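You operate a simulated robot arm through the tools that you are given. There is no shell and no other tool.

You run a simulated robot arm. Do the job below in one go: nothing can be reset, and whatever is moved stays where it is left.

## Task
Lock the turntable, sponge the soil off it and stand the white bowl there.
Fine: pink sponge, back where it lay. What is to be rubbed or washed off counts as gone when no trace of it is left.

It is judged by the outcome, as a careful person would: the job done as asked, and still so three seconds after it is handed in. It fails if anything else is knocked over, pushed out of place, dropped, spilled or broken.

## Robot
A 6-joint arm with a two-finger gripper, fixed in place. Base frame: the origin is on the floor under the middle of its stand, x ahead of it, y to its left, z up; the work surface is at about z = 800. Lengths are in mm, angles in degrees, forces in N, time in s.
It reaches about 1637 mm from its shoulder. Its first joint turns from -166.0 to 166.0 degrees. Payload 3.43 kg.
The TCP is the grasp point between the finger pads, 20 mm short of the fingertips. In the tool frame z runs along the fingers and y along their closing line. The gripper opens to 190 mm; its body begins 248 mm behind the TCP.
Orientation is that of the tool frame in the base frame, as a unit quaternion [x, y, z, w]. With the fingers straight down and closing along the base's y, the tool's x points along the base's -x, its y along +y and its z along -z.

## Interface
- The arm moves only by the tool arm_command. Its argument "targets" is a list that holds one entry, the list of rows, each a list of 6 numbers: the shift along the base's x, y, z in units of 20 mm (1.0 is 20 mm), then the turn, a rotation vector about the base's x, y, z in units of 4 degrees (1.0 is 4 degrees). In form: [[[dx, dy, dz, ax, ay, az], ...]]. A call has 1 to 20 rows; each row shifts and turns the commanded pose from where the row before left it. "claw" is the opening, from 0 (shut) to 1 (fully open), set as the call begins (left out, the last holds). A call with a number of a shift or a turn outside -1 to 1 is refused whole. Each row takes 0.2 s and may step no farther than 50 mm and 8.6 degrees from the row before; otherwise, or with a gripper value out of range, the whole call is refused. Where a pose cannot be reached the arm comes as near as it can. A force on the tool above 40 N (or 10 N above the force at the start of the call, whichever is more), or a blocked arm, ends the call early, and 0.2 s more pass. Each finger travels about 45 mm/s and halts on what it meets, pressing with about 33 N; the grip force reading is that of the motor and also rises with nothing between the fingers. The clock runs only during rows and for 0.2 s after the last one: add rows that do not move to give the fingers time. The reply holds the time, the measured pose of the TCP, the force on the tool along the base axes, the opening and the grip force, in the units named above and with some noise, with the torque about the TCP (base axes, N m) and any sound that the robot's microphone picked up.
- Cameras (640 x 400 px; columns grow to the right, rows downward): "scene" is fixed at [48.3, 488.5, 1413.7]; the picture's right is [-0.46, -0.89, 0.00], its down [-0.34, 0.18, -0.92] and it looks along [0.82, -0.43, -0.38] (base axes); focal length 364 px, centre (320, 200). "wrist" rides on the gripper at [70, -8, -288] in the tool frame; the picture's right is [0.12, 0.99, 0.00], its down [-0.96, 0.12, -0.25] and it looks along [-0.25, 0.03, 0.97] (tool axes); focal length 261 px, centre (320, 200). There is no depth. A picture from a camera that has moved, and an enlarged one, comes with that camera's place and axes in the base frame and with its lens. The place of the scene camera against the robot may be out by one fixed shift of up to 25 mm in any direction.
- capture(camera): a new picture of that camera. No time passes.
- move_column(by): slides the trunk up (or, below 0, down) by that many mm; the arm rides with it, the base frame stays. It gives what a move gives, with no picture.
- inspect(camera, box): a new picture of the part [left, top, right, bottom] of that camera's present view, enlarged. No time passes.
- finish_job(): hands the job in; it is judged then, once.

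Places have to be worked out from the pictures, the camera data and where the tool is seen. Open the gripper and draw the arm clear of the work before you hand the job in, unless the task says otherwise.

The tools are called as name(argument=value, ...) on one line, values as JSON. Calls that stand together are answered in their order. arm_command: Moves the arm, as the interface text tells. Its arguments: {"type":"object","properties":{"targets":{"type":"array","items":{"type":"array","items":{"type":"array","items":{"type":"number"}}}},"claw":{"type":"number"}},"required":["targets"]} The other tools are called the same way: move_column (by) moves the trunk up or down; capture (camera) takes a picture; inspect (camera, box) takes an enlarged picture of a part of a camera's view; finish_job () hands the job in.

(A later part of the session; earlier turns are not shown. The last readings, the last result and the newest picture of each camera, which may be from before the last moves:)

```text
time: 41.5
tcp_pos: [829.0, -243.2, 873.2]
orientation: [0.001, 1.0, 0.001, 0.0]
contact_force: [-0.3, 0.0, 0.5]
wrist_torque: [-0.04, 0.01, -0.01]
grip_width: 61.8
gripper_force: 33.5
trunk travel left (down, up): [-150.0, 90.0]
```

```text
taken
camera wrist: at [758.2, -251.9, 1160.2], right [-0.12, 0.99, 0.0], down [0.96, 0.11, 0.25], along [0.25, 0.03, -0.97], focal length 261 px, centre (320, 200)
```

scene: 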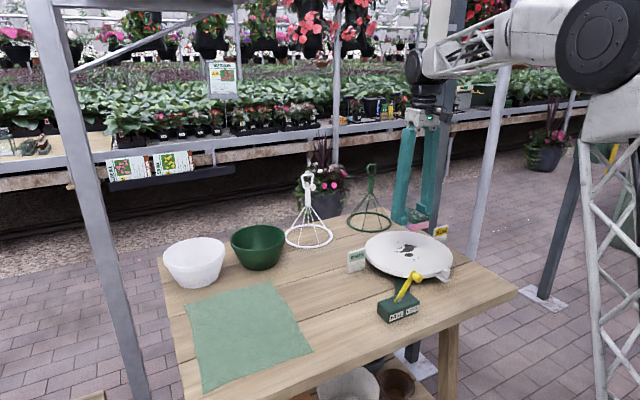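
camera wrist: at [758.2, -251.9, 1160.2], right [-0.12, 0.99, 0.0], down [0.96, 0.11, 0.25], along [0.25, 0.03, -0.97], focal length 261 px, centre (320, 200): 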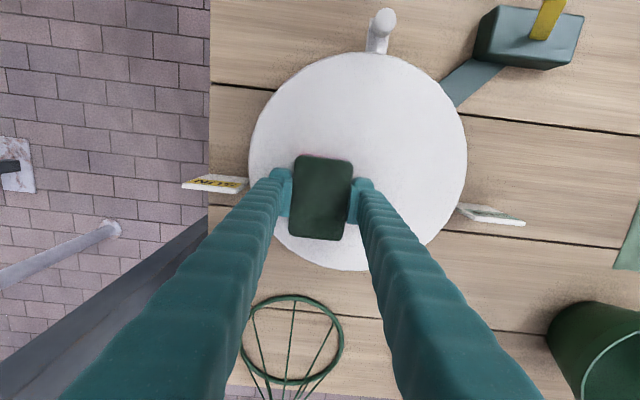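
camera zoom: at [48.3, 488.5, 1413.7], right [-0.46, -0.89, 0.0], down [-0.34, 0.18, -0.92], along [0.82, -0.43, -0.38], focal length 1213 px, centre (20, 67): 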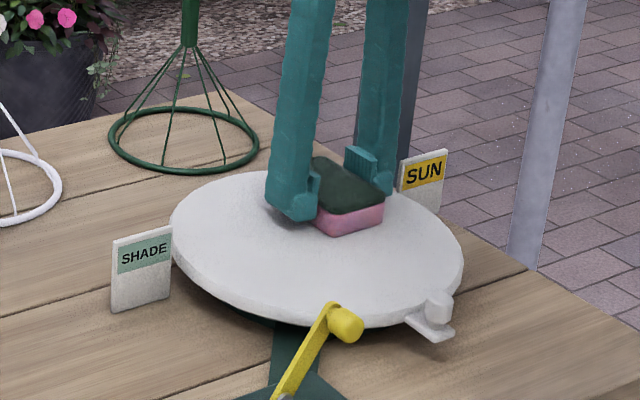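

The contact force has dropped to zero, so the sponge is hovering, but the visible part of the plate already looks clean. I'll zoom in for any traces left.

inspect(camera="wrist", box=[240, 40, 480, 190])

inspect(camera="wrist", box=[270, 150, 370, 280])

inspect(camera="scene", box=[370, 220, 450, 280])

```text
2.67 times, centred on (360, 115) of wrist
camera zoom: at [758.2, -251.9, 1160.2], right [-0.12, 0.99, 0.0], down [0.96, 0.11, 0.25], along [0.25, 0.03, -0.97], focal length 695 px, centre (213, 427)
```

zoom: 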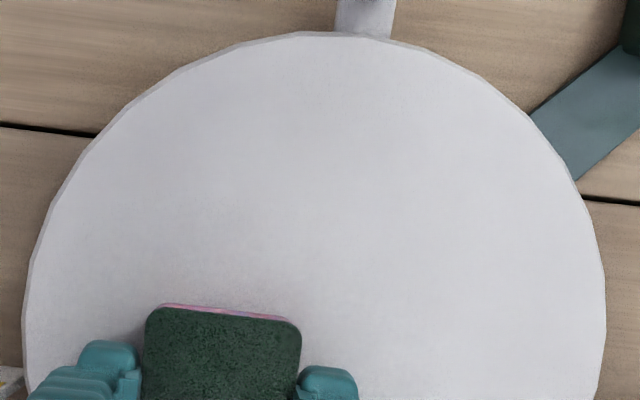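

```text
3.08 times, centred on (320, 215) of wrist
camera zoom: at [758.2, -251.9, 1160.2], right [-0.12, 0.99, 0.0], down [0.96, 0.11, 0.25], along [0.25, 0.03, -0.97], focal length 802 px, centre (320, 154)
```

zoom: 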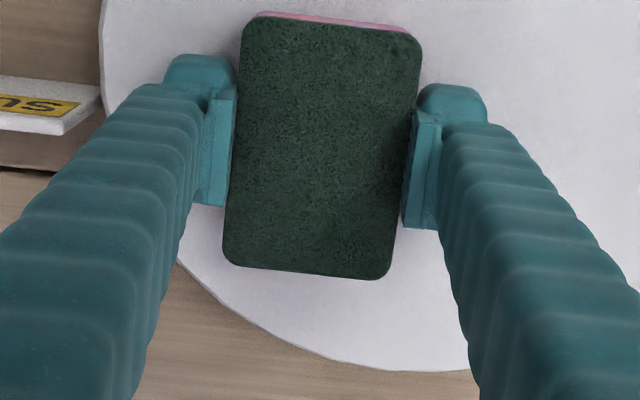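

```text
6.67 times, centred on (410, 250) of scene
camera zoom: at [48.3, 488.5, 1413.7], right [-0.46, -0.89, 0.0], down [-0.34, 0.18, -0.92], along [0.82, -0.43, -0.38], focal length 2426 px, centre (-280, -133)
```

zoom: 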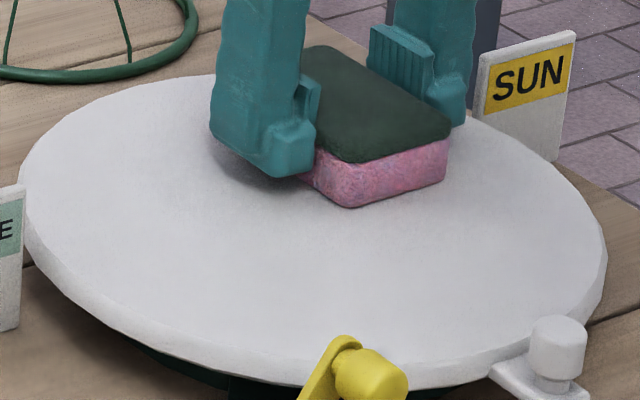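

It looks clean so far, but I'll make a second pass with firm contact over the whole area, far side included. First I'll press down until the force returns.

arm_command(targets=[[[0, 0, -0.1, 0, 0, 0], [0, 0, -0.1, 0, 0, 0], [0, 0, 0, 0, 0, 0]]], claw=0.2)

```text
time: 42.3
tcp_pos: [829.0, -242.5, 872.9]
orientation: [0.002, 1.0, 0.001, 0.002]
contact_force: [1.7, 0.8, 41.5]
wrist_torque: [0.05, 0.06, 0.01]
grip_width: 61.6
gripper_force: 33.4
trunk travel left (down, up): [-150.0, 90.0]
```

41 N is too firm. I'll ease up 2 mm and stroke across to +y, checking that contact holds.

arm_command(targets=[[[0, 0, 0.1, 0, 0, 0], [0, 0.44, 0, 0, 0, 0], [0, 0.44, 0, 0, 0, 0], [0, 0.44, 0, 0, 0, 0], [0, 0.44, 0, 0, 0, 0], [0, 0.44, 0, 0, 0, 0], [0, 0.44, 0, 0, 0, 0], [0, 0.44, 0, 0, 0, 0], [0, 0.44, 0, 0, 0, 0], [0, 0.44, 0, 0, 0, 0], [0, 0.44, 0, 0, 0, 0]]], claw=0.2)

```text
time: 44.7
tcp_pos: [829.2, -155.9, 870.1]
orientation: [0.002, 1.0, 0.003, 0.001]
contact_force: [-1.2, -20.3, 31.0]
wrist_torque: [-0.18, 0.02, 0.08]
grip_width: 61.9
gripper_force: 33.2
trunk travel left (down, up): [-150.0, 90.0]
```

Contact is good at 31 N. I'll step a little farther in x and stroke back, then repeat nearer.

arm_command(targets=[[[0.3, 0, 0.04, 0, 0, 0], [0.3, -0.3, 0, 0, 0, 0], [0, -0.44, 0, 0, 0, 0], [0, -0.44, 0, 0, 0, 0], [0, -0.44, 0, 0, 0, 0], [0, -0.44, 0, 0, 0, 0], [0, -0.44, 0, 0, 0, 0], [0, -0.44, 0, 0, 0, 0], [0, -0.44, 0, 0, 0, 0], [0, -0.44, 0, 0, 0, 0]]], claw=0.2)

arm_command(targets=[[[-0.5, 0, 0, 0, 0, 0], [-0.5, 0, 0, 0, 0, 0], [-0.4, 0, 0, 0, 0, 0], [0, 0.44, 0, 0, 0, 0], [0, 0.44, 0, 0, 0, 0], [0, 0.44, 0, 0, 0, 0], [0, 0.44, 0, 0, 0, 0], [0, 0.44, 0, 0, 0, 0], [0, 0.44, 0, 0, 0, 0], [0, 0.44, 0, 0, 0, 0], [0, 0.44, 0, 0, 0, 0], [0, 0.44, 0, 0, 0, 0]]], claw=0.2)

```text
time: 46.9
tcp_pos: [841.1, -230.7, 872.8]
orientation: [0.001, 1.0, 0.001, 0.0]
contact_force: [1.1, 0.0, -0.6]
wrist_torque: [-0.04, 0.0, 0.03]
grip_width: 61.8
gripper_force: 32.9
trunk travel left (down, up): [-150.0, 90.0]
```

```text
time: 49.5
tcp_pos: [814.2, -152.9, 871.9]
orientation: [0.002, 1.0, 0.001, 0.001]
contact_force: [-0.3, 0.0, 0.4]
wrist_torque: [0.0, 0.02, 0.01]
grip_width: 61.8
gripper_force: 33.3
trunk travel left (down, up): [-150.0, 90.0]
```

The sponge has slid up a few millimetres in the grip, so I'll be gentle from here. I'll lift it clear and inspect the whole plate before deciding on more strokes.

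arm_command(targets=[[[0, 0, 1, 0, 0, 0], [0, 0, 1, 0, 0, 0], [-0.5, 1, 1, 0, 0, 0], [-0.5, 1, 1, 0, 0, 0], [-0.5, 1, 1, 0, 0, 0], [-0.5, 1, 0, 0, 0, 0], [-0.5, 1, 0, 0, 0, 0], [-0.5, 1, 0, 0, 0, 0]]], claw=0.2)

capture(camera="wrist")

inspect(camera="scene", box=[350, 190, 470, 290])

```text
time: 51.3
tcp_pos: [754.4, -31.7, 971.3]
orientation: [0.002, 1.0, 0.001, 0.0]
contact_force: [0.3, -1.0, -0.7]
wrist_torque: [0.06, 0.06, -0.01]
grip_width: 61.8
gripper_force: 32.8
trunk travel left (down, up): [-150.0, 90.0]
```

```text
taken
camera wrist: at [683.3, -40.2, 1258.9], right [-0.12, 0.99, 0.0], down [0.96, 0.11, 0.25], along [0.25, 0.03, -0.97], focal length 261 px, centre (320, 200)
```

wrist: 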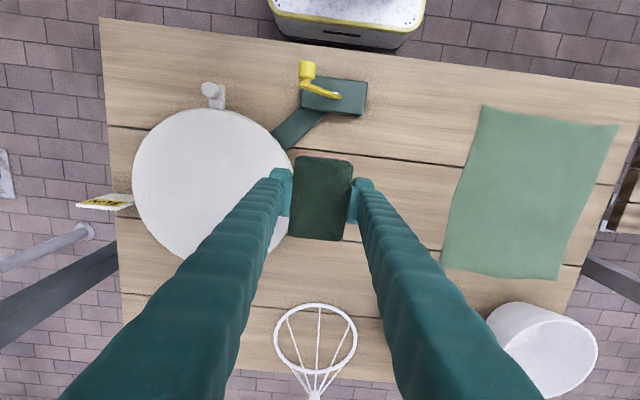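

```text
4.00 times, centred on (410, 240) of scene
camera zoom: at [48.3, 488.5, 1413.7], right [-0.46, -0.89, 0.0], down [-0.34, 0.18, -0.92], along [0.82, -0.43, -0.38], focal length 1456 px, centre (-40, 40)
```

zoom: 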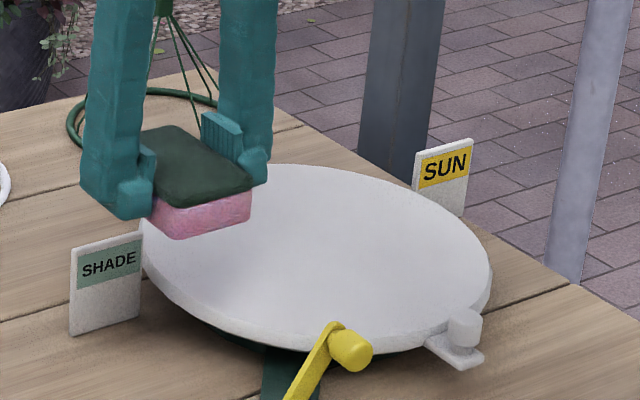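

inspect(camera="wrist", box=[120, 90, 300, 270])

inspect(camera="scene", box=[380, 225, 450, 275])

```text
2.22 times, centred on (210, 180) of wrist
camera zoom: at [683.3, -40.2, 1258.9], right [-0.12, 0.99, 0.0], down [0.96, 0.11, 0.25], along [0.25, 0.03, -0.97], focal length 579 px, centre (564, 244)
```

zoom: 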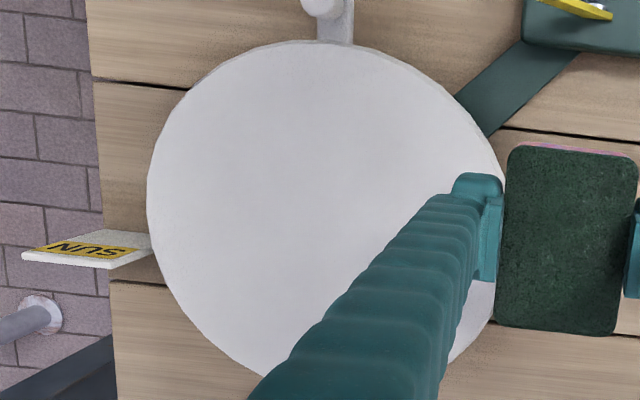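

```text
8.00 times, centred on (415, 250) of scene
camera zoom: at [48.3, 488.5, 1413.7], right [-0.46, -0.89, 0.0], down [-0.34, 0.18, -0.92], along [0.82, -0.43, -0.38], focal length 2912 px, centre (-440, -200)
```

zoom: 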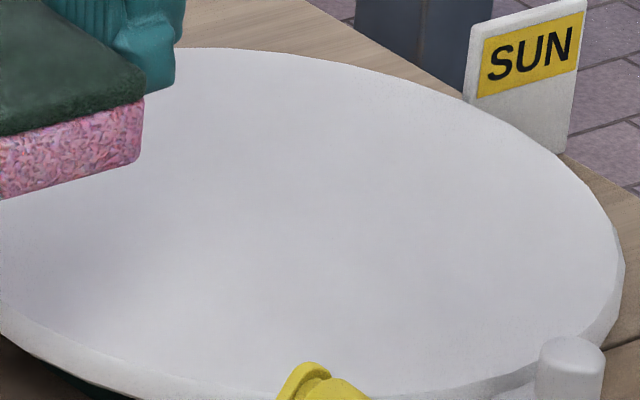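

No traces are visible. I'll move back above the sponge's original spot, which uncovers the whole plate for another check.

arm_command(targets=[[[-0.79, 0.97, 0, 0, 0, 0], [-0.79, 0.97, 0, 0, 0, 0], [-0.79, 0.97, 0, 0, 0, 0], [-0.79, 0.97, 0, 0, 0, 0], [-0.79, 0.97, 0, 0, 0, 0], [-0.79, 0.97, 0, 0, 0, 0], [-0.79, 0.97, 0, 0, 0, 0], [-0.79, 0.97, 0, 0, 0, 0]]], claw=0.2)

inspect(camera="scene", box=[290, 220, 450, 340])

inspect(camera="scene", box=[360, 225, 460, 285])

inspect(camera="wrist", box=[20, 150, 220, 330])

```text
time: 53.1
tcp_pos: [625.6, 123.7, 972.8]
orientation: [0.001, 1.0, 0.001, 0.0]
contact_force: [-0.3, 0.0, 0.5]
wrist_torque: [0.02, 0.05, 0.02]
grip_width: 61.7
gripper_force: 33.4
trunk travel left (down, up): [-150.0, 90.0]
```

```text
3.33 times, centred on (370, 280) of scene
camera zoom: at [48.3, 488.5, 1413.7], right [-0.46, -0.89, 0.0], down [-0.34, 0.18, -0.92], along [0.82, -0.43, -0.38], focal length 1213 px, centre (153, -67)
```

zoom: 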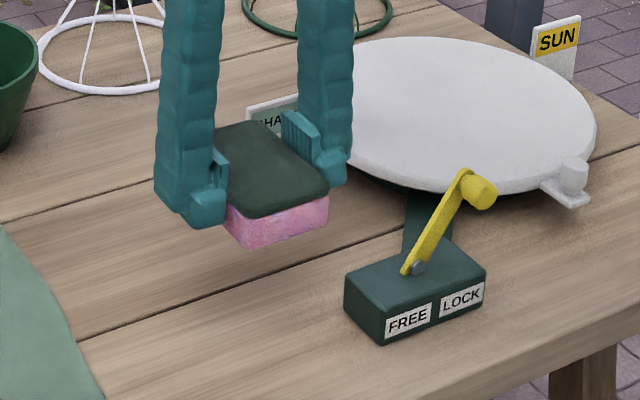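

```text
6.40 times, centred on (410, 255) of scene
camera zoom: at [48.3, 488.5, 1413.7], right [-0.46, -0.89, 0.0], down [-0.34, 0.18, -0.92], along [0.82, -0.43, -0.38], focal length 2329 px, centre (-256, -152)
```

zoom: 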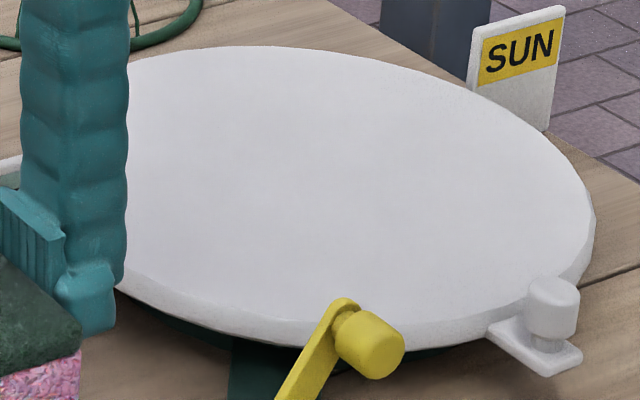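

```text
2.22 times, centred on (120, 240) of wrist
camera zoom: at [554.8, 115.5, 1259.2], right [-0.12, 0.99, 0.0], down [0.96, 0.11, 0.25], along [0.25, 0.03, -0.97], focal length 579 px, centre (764, 111)
```

zoom: 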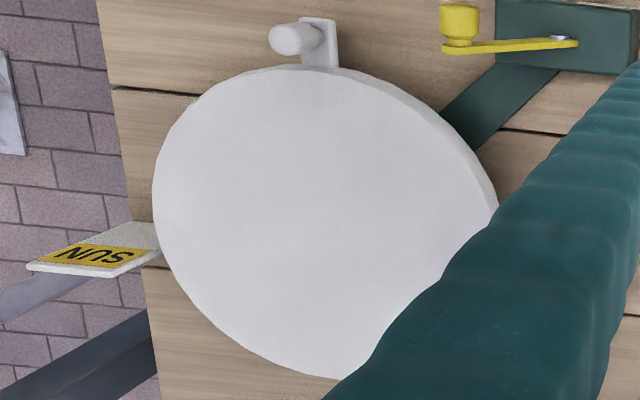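

The plate is clean. Before I put the sponge back I'll check for any slip in the grip by comparing with the view at grasp.

inspect(camera="wrist", box=[240, 120, 400, 240])

```text
3.33 times, centred on (320, 180) of wrist
camera zoom: at [554.8, 115.5, 1259.2], right [-0.12, 0.99, 0.0], down [0.96, 0.11, 0.25], along [0.25, 0.03, -0.97], focal length 869 px, centre (320, 267)
```

zoom: 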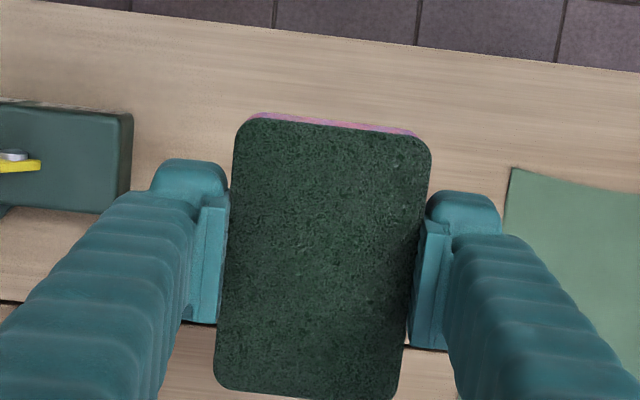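

Horizontally it hasn't slipped; the sponge only slid up a few millimetres between the pads. I'll lower it to just above the table at its original spot.

arm_command(targets=[[[0.13, 0, -1, 0, 0, 0], [0, 0, -1, 0, 0, 0], [0, 0, -1, 0, 0, 0], [0, 0, -1, 0, 0, 0], [0, 0, -1, 0, 0, 0], [0, 0, -1, 0, 0, 0], [0, 0, -0.5, 0, 0, 0], [0, 0, -0.4, 0, 0, 0], [0, 0, 0, 0, 0, 0]]], claw=0.2)

```text
time: 55.1
tcp_pos: [629.3, 124.0, 833.3]
orientation: [0.002, 1.0, 0.0, 0.001]
contact_force: [0.1, 0.0, -0.3]
wrist_torque: [-0.02, -0.03, -0.02]
grip_width: 61.8
gripper_force: 33.3
trunk travel left (down, up): [-150.0, 90.0]
```

No contact yet at z = 833, so I'll creep down 2 mm per row until the sponge rests on the table.

arm_command(targets=[[[-0.05, 0, -0.1, 0, 0, 0], [0, 0, -0.1, 0, 0, 0], [0, 0, -0.1, 0, 0, 0], [0, 0, 0, 0, 0, 0]]], claw=0.2)

inspect(camera="scene", box=[310, 260, 410, 360])

```text
time: 56.1
tcp_pos: [629.8, 122.6, 827.8]
orientation: [0.001, 1.0, 0.001, 0.0]
contact_force: [0.7, -0.8, -0.5]
wrist_torque: [-0.06, 0.0, 0.01]
grip_width: 61.8
gripper_force: 32.6
trunk travel left (down, up): [-150.0, 90.0]
```

```text
4.00 times, centred on (360, 310) of scene
camera zoom: at [48.3, 488.5, 1413.7], right [-0.46, -0.89, 0.0], down [-0.34, 0.18, -0.92], along [0.82, -0.43, -0.38], focal length 1456 px, centre (160, -240)
```

zoom: 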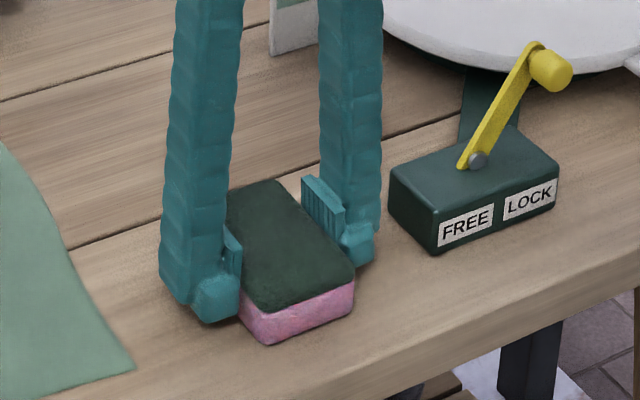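

Still no contact, and in the picture the sponge is a few millimetres above the table. I'll keep creeping down.

arm_command(targets=[[[-0.04, 0.03, -0.08, 0, 0, 0], [0, 0, -0.08, 0, 0, 0], [0, 0, 0, 0, 0, 0]]], claw=0.2)

```text
time: 56.9
tcp_pos: [628.2, 124.3, 825.1]
orientation: [0.002, 1.0, 0.001, 0.002]
contact_force: [4.3, -1.8, 29.8]
wrist_torque: [-0.14, 0.09, 0.03]
grip_width: 61.9
gripper_force: 32.6
trunk travel left (down, up): [-150.0, 90.0]
```

It touches at TCP z = 825. I'll ease up about 2 mm to take off the load, then open the fingers.

arm_command(targets=[[[0, 0, 0.1, 0, 0, 0], [0, 0, 0, 0, 0, 0]]], claw=0.2)

arm_command(targets=[[[0, 0, 0, 0, 0, 0], [0, 0, 0, 0, 0, 0], [0, 0, 0, 0, 0, 0], [0, 0, 0, 0, 0, 0]]], claw=0.5)

inspect(camera="scene", box=[310, 260, 410, 360])

```text
time: 57.5
tcp_pos: [627.9, 123.0, 827.6]
orientation: [0.002, 1.0, 0.001, 0.0]
contact_force: [4.3, 0.4, 6.0]
wrist_torque: [0.0, -0.18, 0.03]
grip_width: 61.9
gripper_force: 32.3
trunk travel left (down, up): [-150.0, 90.0]
```

```text
time: 58.5
tcp_pos: [629.0, 123.9, 826.3]
orientation: [0.002, 1.0, 0.0, 0.0]
contact_force: [0.5, -0.8, -0.5]
wrist_torque: [-0.03, -0.04, 0.02]
grip_width: 95.0
gripper_force: 0.0
trunk travel left (down, up): [-150.0, 90.0]
```

```text
4.00 times, centred on (360, 310) of scene
camera zoom: at [48.3, 488.5, 1413.7], right [-0.46, -0.89, 0.0], down [-0.34, 0.18, -0.92], along [0.82, -0.43, -0.38], focal length 1456 px, centre (160, -240)
```

zoom: 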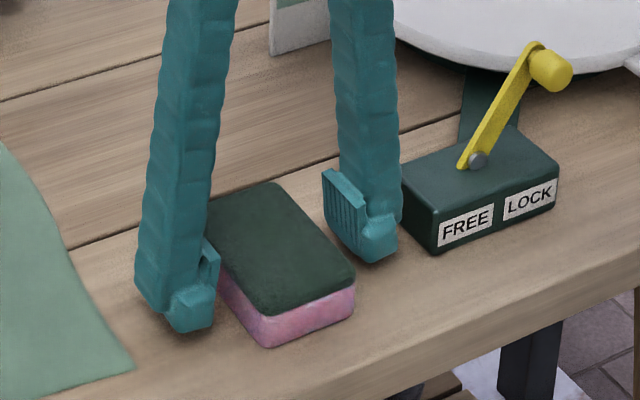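

The sponge is back on its spot to within about a millimetre. I'll rise straight up, staying low enough to pass under the overhead beam, and move to a place where the white bowl shows between the open fingers.

arm_command(targets=[[[0, 0, 0.5, 0, 0, 0], [0, 0, 1, 0, 0, 0], [0, 0, 1, 0, 0, 0], [0, 0, 1, 0, 0, 0], [0, 0, 1, 0, 0, 0], [0, 0, 0.7, 0, 0, 0]]], claw=0.5)

arm_command(targets=[[[0.6, 0.95, 0, 0, 0, 0], [0.6, 0.95, 0, 0, 0, 0], [0.6, 0.95, 0, 0, 0, 0], [0.6, 0.95, 0, 0, 0, 0], [0.6, 0.95, 0, 0, 0, 0], [0.6, 0.95, 0, 0, 0, 0], [0.6, 0.95, 0, 0, 0, 0], [0.6, 0.95, 0, 0, 0, 0], [0.6, 0.95, 0, 0, 0, 0], [0.6, 0.95, 0, 0, 0, 0], [0.6, 0.95, 0, 0, 0, 0], [0.6, 0.95, 0, 0, 0, 0], [0.6, 0.95, 0, 0, 0, 0], [0.6, 0.95, 0, 0, 0, 0]]], claw=1.0)

capture(camera="wrist")

capture(camera="scene")

```text
time: 59.9
tcp_pos: [627.8, 124.4, 930.0]
orientation: [0.002, 1.0, 0.001, 0.0]
contact_force: [0.0, 0.2, -0.9]
wrist_torque: [0.05, 0.04, 0.0]
grip_width: 94.9
gripper_force: 0.0
trunk travel left (down, up): [-150.0, 90.0]
```

```text
time: 62.9
tcp_pos: [796.8, 389.9, 930.1]
orientation: [0.001, 1.0, 0.0, 0.0]
contact_force: [-0.5, 0.2, 0.5]
wrist_torque: [0.08, -0.03, 0.02]
grip_width: 190.0
gripper_force: 0.0
trunk travel left (down, up): [-150.0, 90.0]
```

```text
taken
camera wrist: at [725.2, 381.0, 1216.5], right [-0.12, 0.99, 0.0], down [0.96, 0.11, 0.25], along [0.25, 0.03, -0.97], focal length 261 px, centre (320, 200)
```

wrist: 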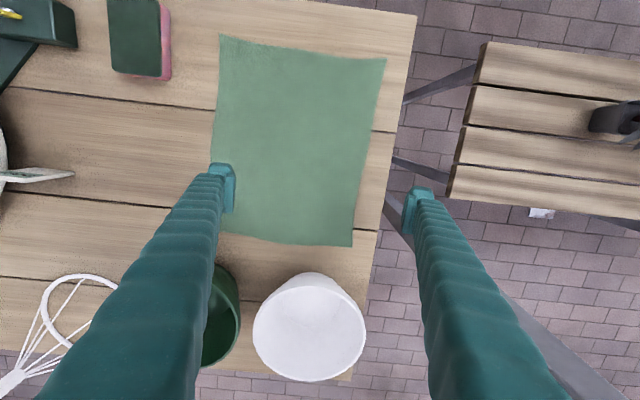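

```text
taken
```

scene: 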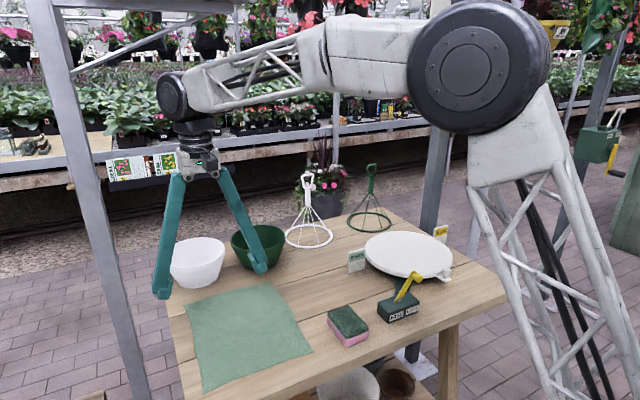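

The view is good: the bowl shows between the fingers and the whole turntable is clean in the scene picture. I'll enlarge both to measure the bowl.

inspect(camera="wrist", box=[200, 240, 420, 400])

inspect(camera="scene", box=[150, 210, 310, 310])

inspect(camera="scene", box=[340, 220, 480, 310])

```text
2.50 times, centred on (310, 320) of wrist
camera zoom: at [725.2, 381.0, 1216.5], right [-0.12, 0.99, 0.0], down [0.96, 0.11, 0.25], along [0.25, 0.03, -0.97], focal length 652 px, centre (345, -100)
```

zoom: 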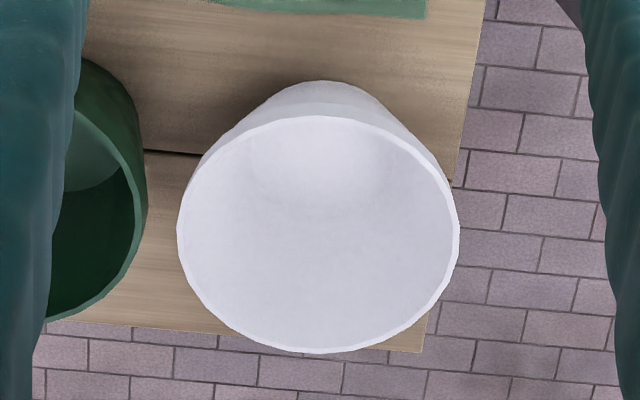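

```text
4.00 times, centred on (230, 260) of scene
camera zoom: at [48.3, 488.5, 1413.7], right [-0.46, -0.89, 0.0], down [-0.34, 0.18, -0.92], along [0.82, -0.43, -0.38], focal length 1456 px, centre (680, -40)
```

zoom: 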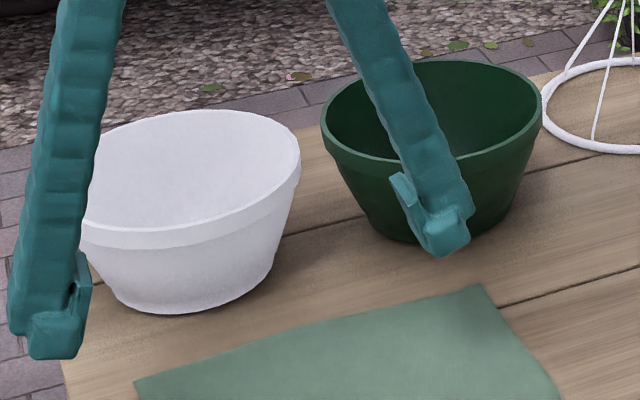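

```text
4.44 times, centred on (410, 265) of scene
camera zoom: at [48.3, 488.5, 1413.7], right [-0.46, -0.89, 0.0], down [-0.34, 0.18, -0.92], along [0.82, -0.43, -0.38], focal length 1618 px, centre (-80, -89)
```

zoom: 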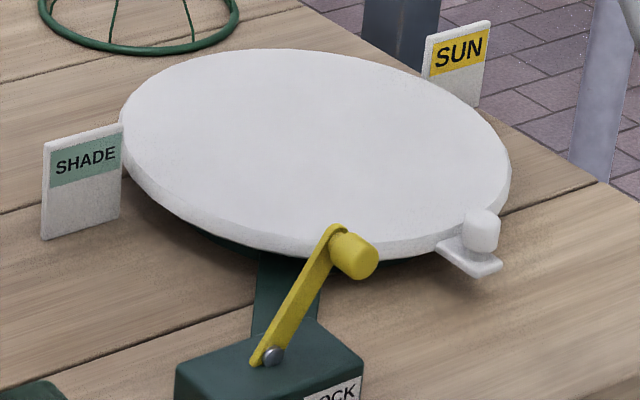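

The plate is spotless. The bowl rim is about 170 mm across at z of about 885, centred near (1017,400), and the gap to the green bowl is small, so I'll grip it across x. I'll turn the gripper 90° about the vertical here, before moving in under the beam.

arm_command(targets=[[[0, 0, 0, 0, 0, 1], [0, 0, 0, 0, 0, 1], [0, 0, 0, 0, 0, 1], [0, 0, 0, 0, 0, 1], [0, 0, 0, 0, 0, 1], [0, 0, 0, 0, 0, 1], [0, 0, 0, 0, 0, 1], [0, 0, 0, 0, 0, 1], [0, 0, 0, 0, 0, 1], [0, 0, 0, 0, 0, 1], [0, 0, 0, 0, 0, 1], [0, 0, 0, 0, 0, 1], [0, 0, 0, 0, 0, 1], [0, 0, 0, 0, 0, 1], [0, 0, 0, 0, 0, 1], [0, 0, 0, 0, 0, 1], [0, 0, 0, 0, 0, 1], [0, 0, 0, 0, 0, 1], [0, 0, 0, 0, 0, 1], [0, 0, 0, 0, 0, 1]]], claw=1.0)

arm_command(targets=[[[0, 0, 0, 0, 0, 1], [0, 0, 0, 0, 0, 1], [0, 0, 0, 0, 0, 0.5], [0, 0, 0, 0, 0, 0]]], claw=1.0)

capture(camera="wrist")

capture(camera="scene")

```text
time: 67.1
tcp_pos: [796.2, 389.7, 930.6]
orientation: [-0.642, 0.767, 0.001, -0.001]
contact_force: [-0.3, 0.3, -0.3]
wrist_torque: [0.01, 0.0, -0.02]
grip_width: 189.9
gripper_force: 0.0
trunk travel left (down, up): [-150.0, 90.0]
```

```text
time: 68.1
tcp_pos: [796.6, 389.6, 932.1]
orientation: [-0.706, 0.708, 0.001, 0.0]
contact_force: [0.3, 0.5, 0.7]
wrist_torque: [0.01, 0.03, -0.01]
grip_width: 189.9
gripper_force: 0.0
trunk travel left (down, up): [-150.0, 90.0]
```

```text
taken
camera wrist: at [805.2, 318.8, 1217.8], right [-0.99, -0.12, 0.0], down [-0.11, 0.96, 0.25], along [-0.03, 0.25, -0.97], focal length 261 px, centre (320, 200)
```

wrist: 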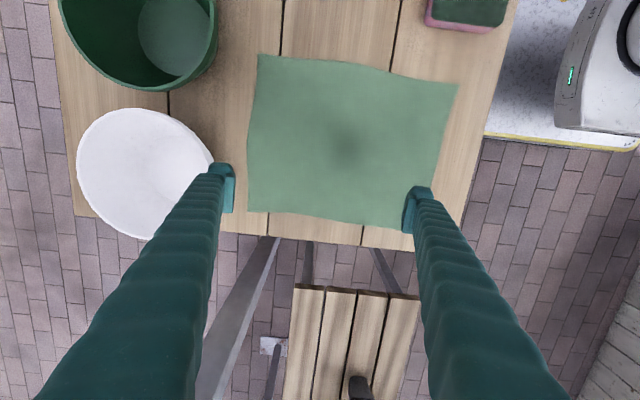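

```text
taken
```

scene: 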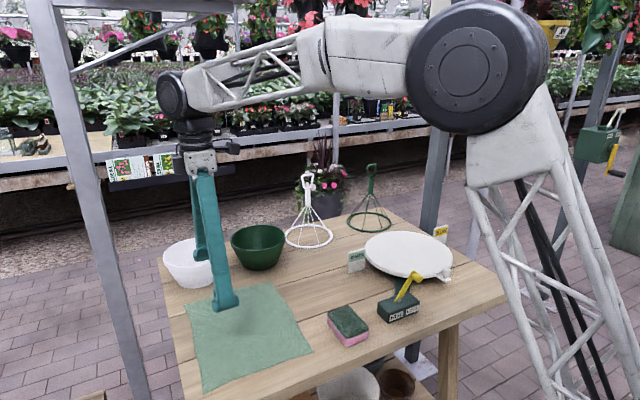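

The gripper has turned. The bowl's rim is partly behind the finger, so I'll enlarge it to refine the centre and height before I slide in.

inspect(camera="wrist", box=[40, 80, 240, 250])

inspect(camera="scene", box=[40, 0, 280, 150])

```text
2.35 times, centred on (140, 165) of wrist
camera zoom: at [805.2, 318.8, 1217.8], right [-0.99, -0.12, 0.0], down [-0.11, 0.96, 0.25], along [-0.03, 0.25, -0.97], focal length 613 px, centre (744, 282)
```

zoom: 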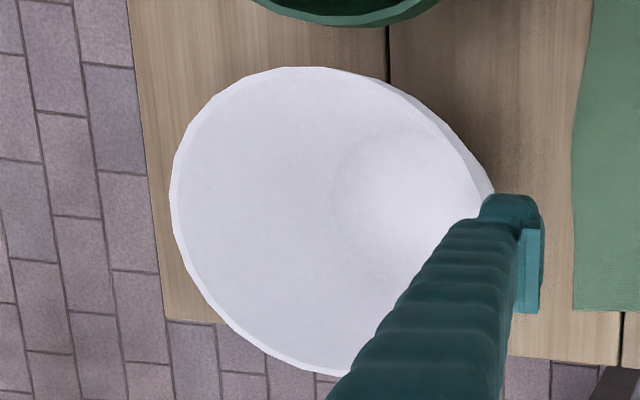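

```text
2.67 times, centred on (160, 75) of scene
camera zoom: at [48.3, 488.5, 1413.7], right [-0.46, -0.89, 0.0], down [-0.34, 0.18, -0.92], along [0.82, -0.43, -0.38], focal length 970 px, centre (747, 533)
```

zoom: 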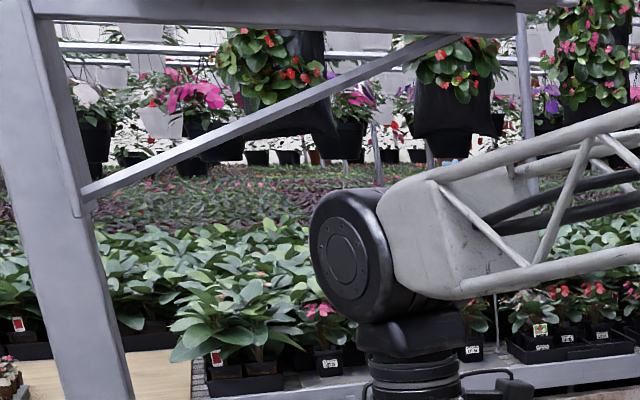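

At z = 920 the tips clear the rim (about 885), and the wrist stays about 50 mm under the brace. I'll slide out along x to just above the bowl centre at (1024,401).

arm_command(targets=[[[0.95, 0.05, -0.1, 0, 0, 0], [0.95, 0.05, -0.1, 0, 0, 0], [0.95, 0.05, -0.1, 0, 0, 0], [0.95, 0.05, -0.1, 0, 0, 0], [0.95, 0.05, -0.1, 0, 0, 0], [0.95, 0.05, 0, 0, 0, 0]]], claw=1.0)

capture(camera="wrist")

capture(camera="scene")

```text
time: 69.5
tcp_pos: [910.7, 395.6, 921.6]
orientation: [-0.707, 0.708, 0.002, 0.0]
contact_force: [-0.1, 0.3, 0.8]
wrist_torque: [0.03, -0.12, -0.04]
grip_width: 189.9
gripper_force: 0.1
trunk travel left (down, up): [-150.0, 90.0]
```

```text
taken
camera wrist: at [919.1, 324.8, 1208.0], right [-0.99, -0.12, 0.0], down [-0.11, 0.96, 0.25], along [-0.03, 0.25, -0.97], focal length 261 px, centre (320, 200)
```

wrist: 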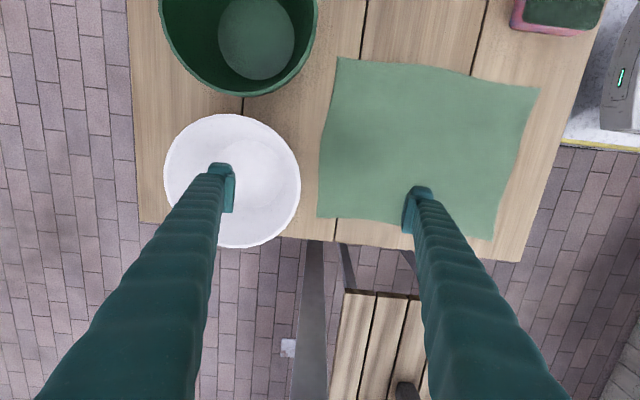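

```text
taken
```

scene: 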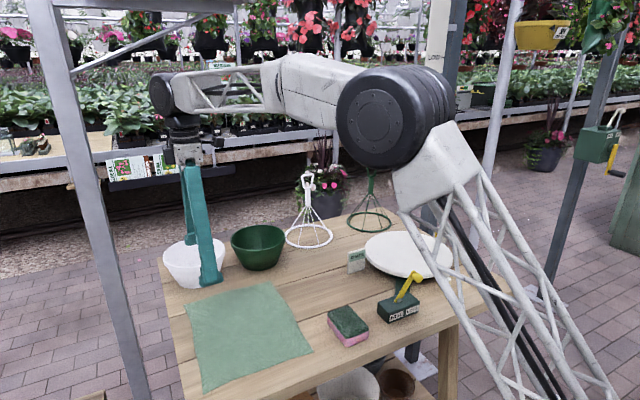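

The refined bowl centre is about (1022,402) and the rim radius about 85. I'll continue the remaining 111 mm in x at this height.

arm_command(targets=[[[0.93, 0.055, 0, 0, 0, 0], [0.93, 0.055, 0, 0, 0, 0], [0.93, 0.055, 0, 0, 0, 0], [0.93, 0.055, 0, 0, 0, 0], [0.93, 0.055, 0, 0, 0, 0], [0.93, 0.055, 0, 0, 0, 0], [0, 0, 0, 0, 0, 0]]], claw=1.0)

capture(camera="wrist")

inspect(camera="wrist", box=[200, 90, 440, 260])

capture(camera="scene")

```text
time: 71.1
tcp_pos: [1022.7, 401.1, 919.6]
orientation: [-0.706, 0.708, 0.001, -0.001]
contact_force: [0.0, 0.6, -0.5]
wrist_torque: [-0.03, -0.01, 0.0]
grip_width: 190.0
gripper_force: 0.1
trunk travel left (down, up): [-150.0, 90.0]
```

```text
taken
camera wrist: at [1030.8, 331.1, 1206.3], right [-0.99, -0.12, 0.0], down [-0.11, 0.96, 0.25], along [-0.03, 0.25, -0.97], focal length 261 px, centre (320, 200)
```

wrist: 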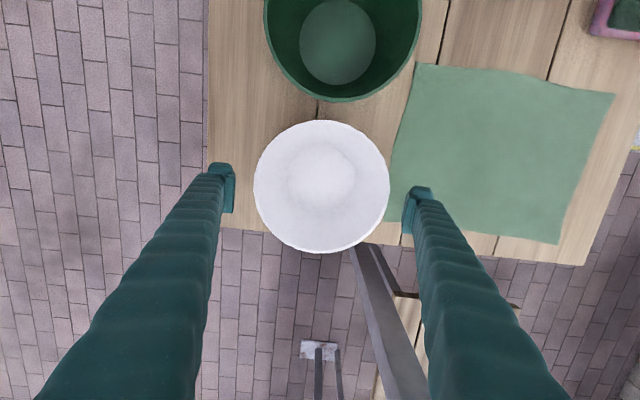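

```text
2.35 times, centred on (320, 175) of wrist
camera zoom: at [1030.8, 331.1, 1206.3], right [-0.99, -0.12, 0.0], down [-0.11, 0.96, 0.25], along [-0.03, 0.25, -0.97], focal length 613 px, centre (320, 259)
```

zoom: 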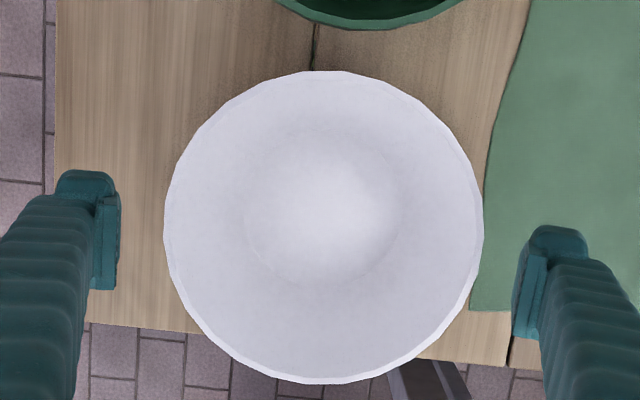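

```text
taken
```

scene: 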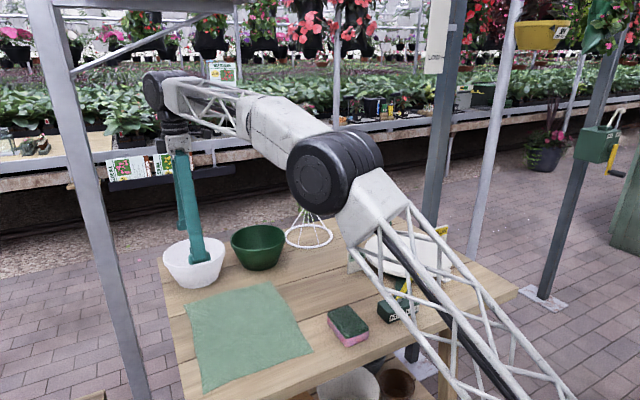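

The arm reaches it well. The rim is centred about 2.5 mm toward the robot from the gripper's axis. I'll correct that and go down to where the tips just pass the rim, then check.

arm_command(targets=[[[-0.13, 0.02, 0, 0, 0, 0], [0, 0, -0.4, 0, 0, 0], [0, 0, -0.4, 0, 0, 0], [0, 0, -0.2, 0, 0, 0], [0, 0, 0, 0, 0, 0]]], claw=1.0)

inspect(camera="wrist", box=[200, 90, 440, 260])

inspect(camera="scene", box=[140, 200, 300, 310])

```text
time: 72.3
tcp_pos: [1019.7, 401.9, 902.1]
orientation: [-0.705, 0.709, 0.001, 0.0]
contact_force: [0.2, -0.6, 1.0]
wrist_torque: [-0.01, -0.01, 0.0]
grip_width: 190.1
gripper_force: 0.1
trunk travel left (down, up): [-150.0, 90.0]
```

```text
2.35 times, centred on (320, 175) of wrist
camera zoom: at [1028.1, 332.3, 1188.4], right [-0.99, -0.12, 0.0], down [-0.11, 0.96, 0.25], along [-0.03, 0.25, -0.97], focal length 613 px, centre (320, 259)
```

zoom: 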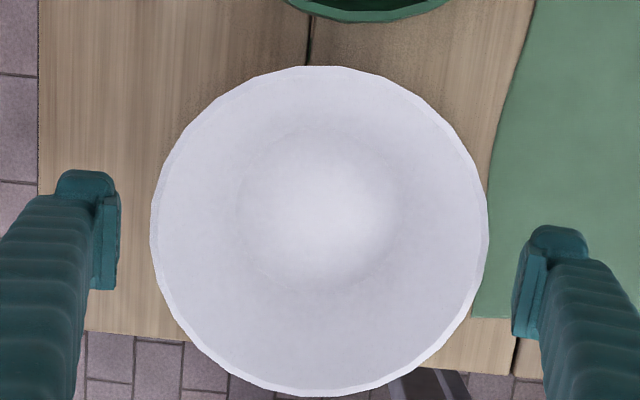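

```text
3.64 times, centred on (220, 255) of scene
camera zoom: at [48.3, 488.5, 1413.7], right [-0.46, -0.89, 0.0], down [-0.34, 0.18, -0.92], along [0.82, -0.43, -0.38], focal length 1323 px, centre (684, 0)
```

zoom: 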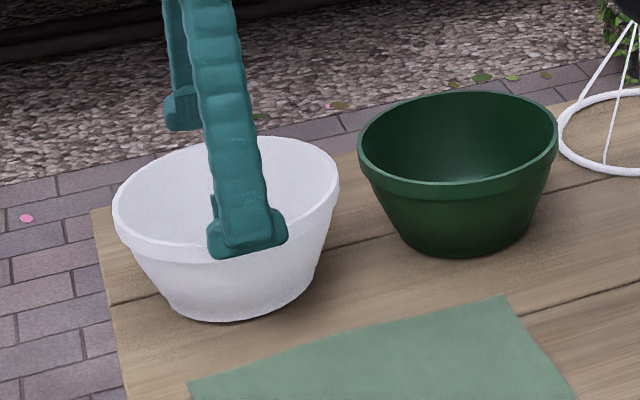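

The bowl is centred between the pads with over 10 mm clear each side. I'll go down 30 mm so the pads sit on the rim band.

arm_command(targets=[[[-0.05, 0, -0.4, 0, 0, 0], [0, 0, -0.4, 0, 0, 0], [0, 0, -0.4, 0, 0, 0], [0, 0, -0.3, 0, 0, 0], [0, 0, 0, 0, 0, 0]]], claw=1.0)

inspect(camera="wrist", box=[200, 90, 440, 260])

inspect(camera="scene", box=[140, 200, 300, 310])

```text
time: 73.5
tcp_pos: [1018.5, 403.2, 870.9]
orientation: [-0.706, 0.708, 0.001, -0.001]
contact_force: [-0.4, -0.4, -0.2]
wrist_torque: [0.0, 0.01, 0.03]
grip_width: 190.1
gripper_force: 0.1
trunk travel left (down, up): [-150.0, 90.0]
```

```text
2.35 times, centred on (320, 175) of wrist
camera zoom: at [1027.0, 332.0, 1157.9], right [-0.99, -0.12, 0.0], down [-0.11, 0.96, 0.25], along [-0.03, 0.25, -0.97], focal length 613 px, centre (320, 259)
```

zoom: 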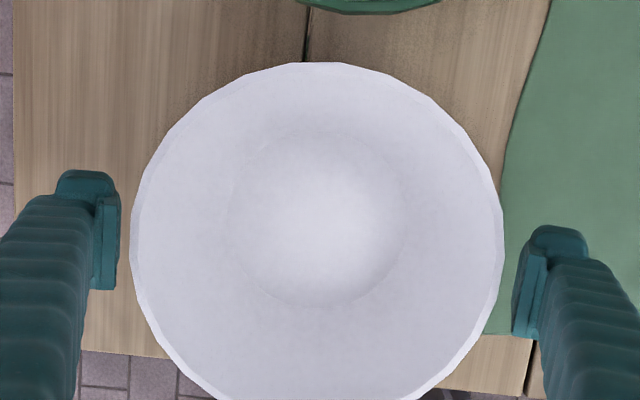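

```text
3.64 times, centred on (220, 255) of scene
camera zoom: at [48.3, 488.5, 1413.7], right [-0.46, -0.89, 0.0], down [-0.34, 0.18, -0.92], along [0.82, -0.43, -0.38], focal length 1323 px, centre (684, 0)
```

zoom: 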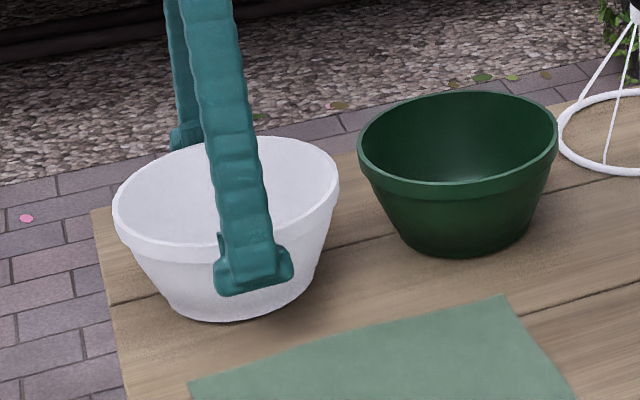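

The pads are level with the rim band on both sides. I'll close slowly on the bowl.

arm_command(targets=[[[0, 0, 0, 0, 0, 0], [0, 0, 0, 0, 0, 0], [0, 0, 0, 0, 0, 0], [0, 0, 0, 0, 0, 0]]], claw=0.7)

inspect(camera="wrist", box=[200, 90, 440, 260])

inspect(camera="scene", box=[140, 200, 300, 310])

```text
time: 74.5
tcp_pos: [1018.4, 402.4, 870.7]
orientation: [-0.705, 0.709, 0.001, -0.002]
contact_force: [0.5, -0.2, 3.2]
wrist_torque: [0.0, 0.06, 0.01]
grip_width: 175.7
gripper_force: 32.7
trunk travel left (down, up): [-150.0, 90.0]
```

```text
2.35 times, centred on (320, 175) of wrist
camera zoom: at [1027.0, 331.9, 1158.0], right [-0.99, -0.12, 0.0], down [-0.11, 0.96, 0.25], along [-0.03, 0.25, -0.97], focal length 613 px, centre (320, 259)
```

zoom: 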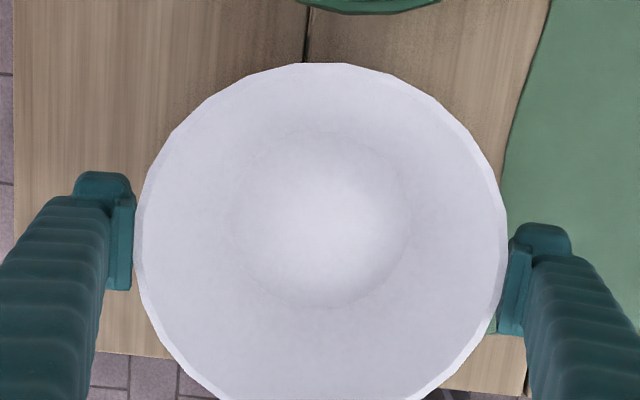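

```text
3.64 times, centred on (220, 255) of scene
camera zoom: at [48.3, 488.5, 1413.7], right [-0.46, -0.89, 0.0], down [-0.34, 0.18, -0.92], along [0.82, -0.43, -0.38], focal length 1323 px, centre (684, 0)
```

zoom: 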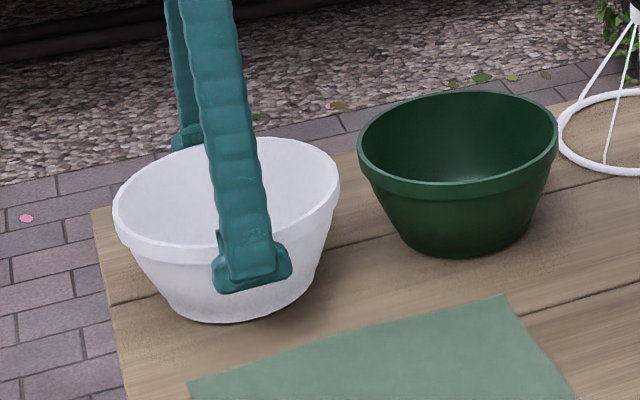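

The grip halted at 175.7 mm with 33 N on the rim. I'll lift gently by 20 mm and check that the bowl comes along level.

arm_command(targets=[[[0, 0, 0.2, 0, 0, 0], [0, 0, 0.3, 0, 0, 0], [0, 0, 0.5, 0, 0, 0], [0, 0, 0, 0, 0, 0]]], claw=0.7)

inspect(camera="wrist", box=[200, 90, 440, 260])

inspect(camera="scene", box=[140, 200, 300, 310])

```text
time: 75.5
tcp_pos: [1018.9, 402.3, 890.2]
orientation: [-0.706, 0.708, 0.001, -0.001]
contact_force: [0.5, -0.3, -1.9]
wrist_torque: [-0.01, 0.04, 0.04]
grip_width: 175.7
gripper_force: 32.8
trunk travel left (down, up): [-150.0, 90.0]
```

```text
2.35 times, centred on (320, 175) of wrist
camera zoom: at [1027.1, 331.9, 1176.9], right [-0.99, -0.12, 0.0], down [-0.11, 0.96, 0.25], along [-0.03, 0.25, -0.97], focal length 613 px, centre (320, 259)
```

zoom: 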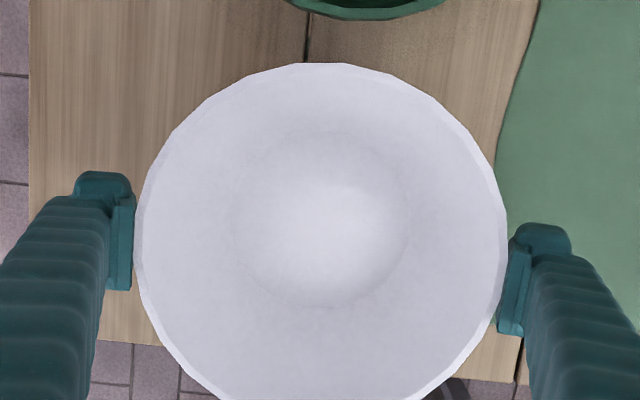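

```text
3.64 times, centred on (220, 255) of scene
camera zoom: at [48.3, 488.5, 1413.7], right [-0.46, -0.89, 0.0], down [-0.34, 0.18, -0.92], along [0.82, -0.43, -0.38], focal length 1323 px, centre (684, 0)
```

zoom: 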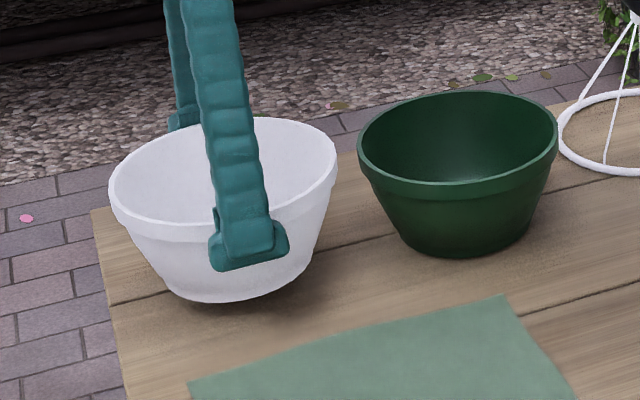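

The bowl is held level and is light, about 2 N. I'll lift slightly more while still under the brace, then retract toward the robot to come out from beneath the beam.

arm_command(targets=[[[0, 0, 0.5, 0, 0, 0], [-0.3, 0, 0.6, 0, 0, 0], [-0.7, -0.1, 0, 0, 0, 0], [-1, -0.2, 0, 0, 0, 0], [-1, -0.25, 0, 0, 0, 0], [-1, -0.25, 0, 0, 0, 0], [-1, -0.25, 0, 0, 0, 0], [-1, -0.25, 0, 0, 0, 0], [-1, -0.25, 0, 0, 0, 0], [-1, -0.25, 0, 0, 0, 0], [-1, -0.25, 0, 0, 0, 0], [-1, -0.25, 0, 0, 0, 0], [-1, -0.25, 0, 0, 0, 0], [-1, -0.25, 0, 0, 0, 0], [-0.5, -0.25, 0, 0, 0, 0]]], claw=0.7)

capture(camera="scene")

capture(camera="wrist")

```text
time: 78.7
tcp_pos: [768.1, 341.4, 911.5]
orientation: [-0.706, 0.708, 0.001, -0.001]
contact_force: [0.0, -0.8, -1.3]
wrist_torque: [-0.01, 0.03, -0.02]
grip_width: 175.6
gripper_force: 33.2
trunk travel left (down, up): [-150.0, 90.0]
```

```text
taken
```

scene: 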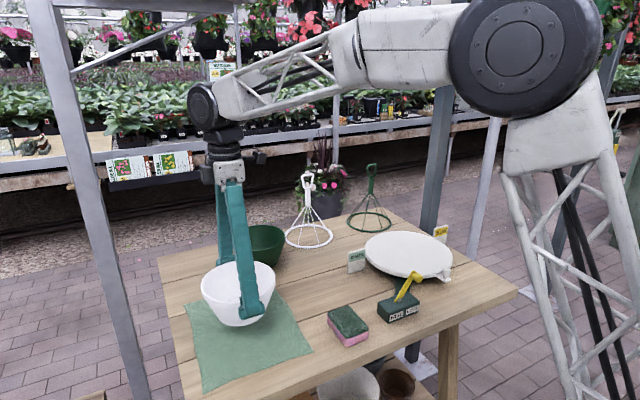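

```text
taken
camera wrist: at [776.5, 271.1, 1198.5], right [-0.99, -0.12, 0.0], down [-0.11, 0.96, 0.25], along [-0.03, 0.25, -0.97], focal length 261 px, centre (320, 200)
```

wrist: 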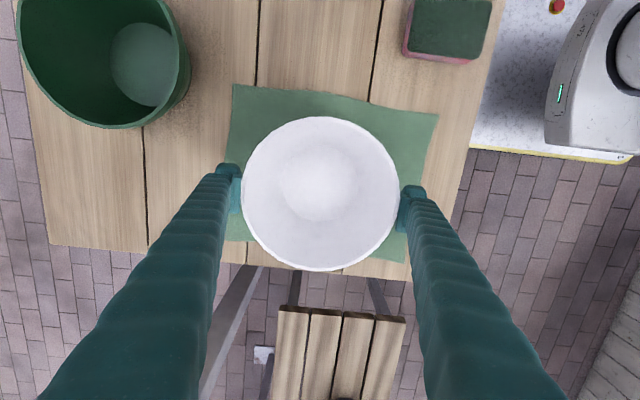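

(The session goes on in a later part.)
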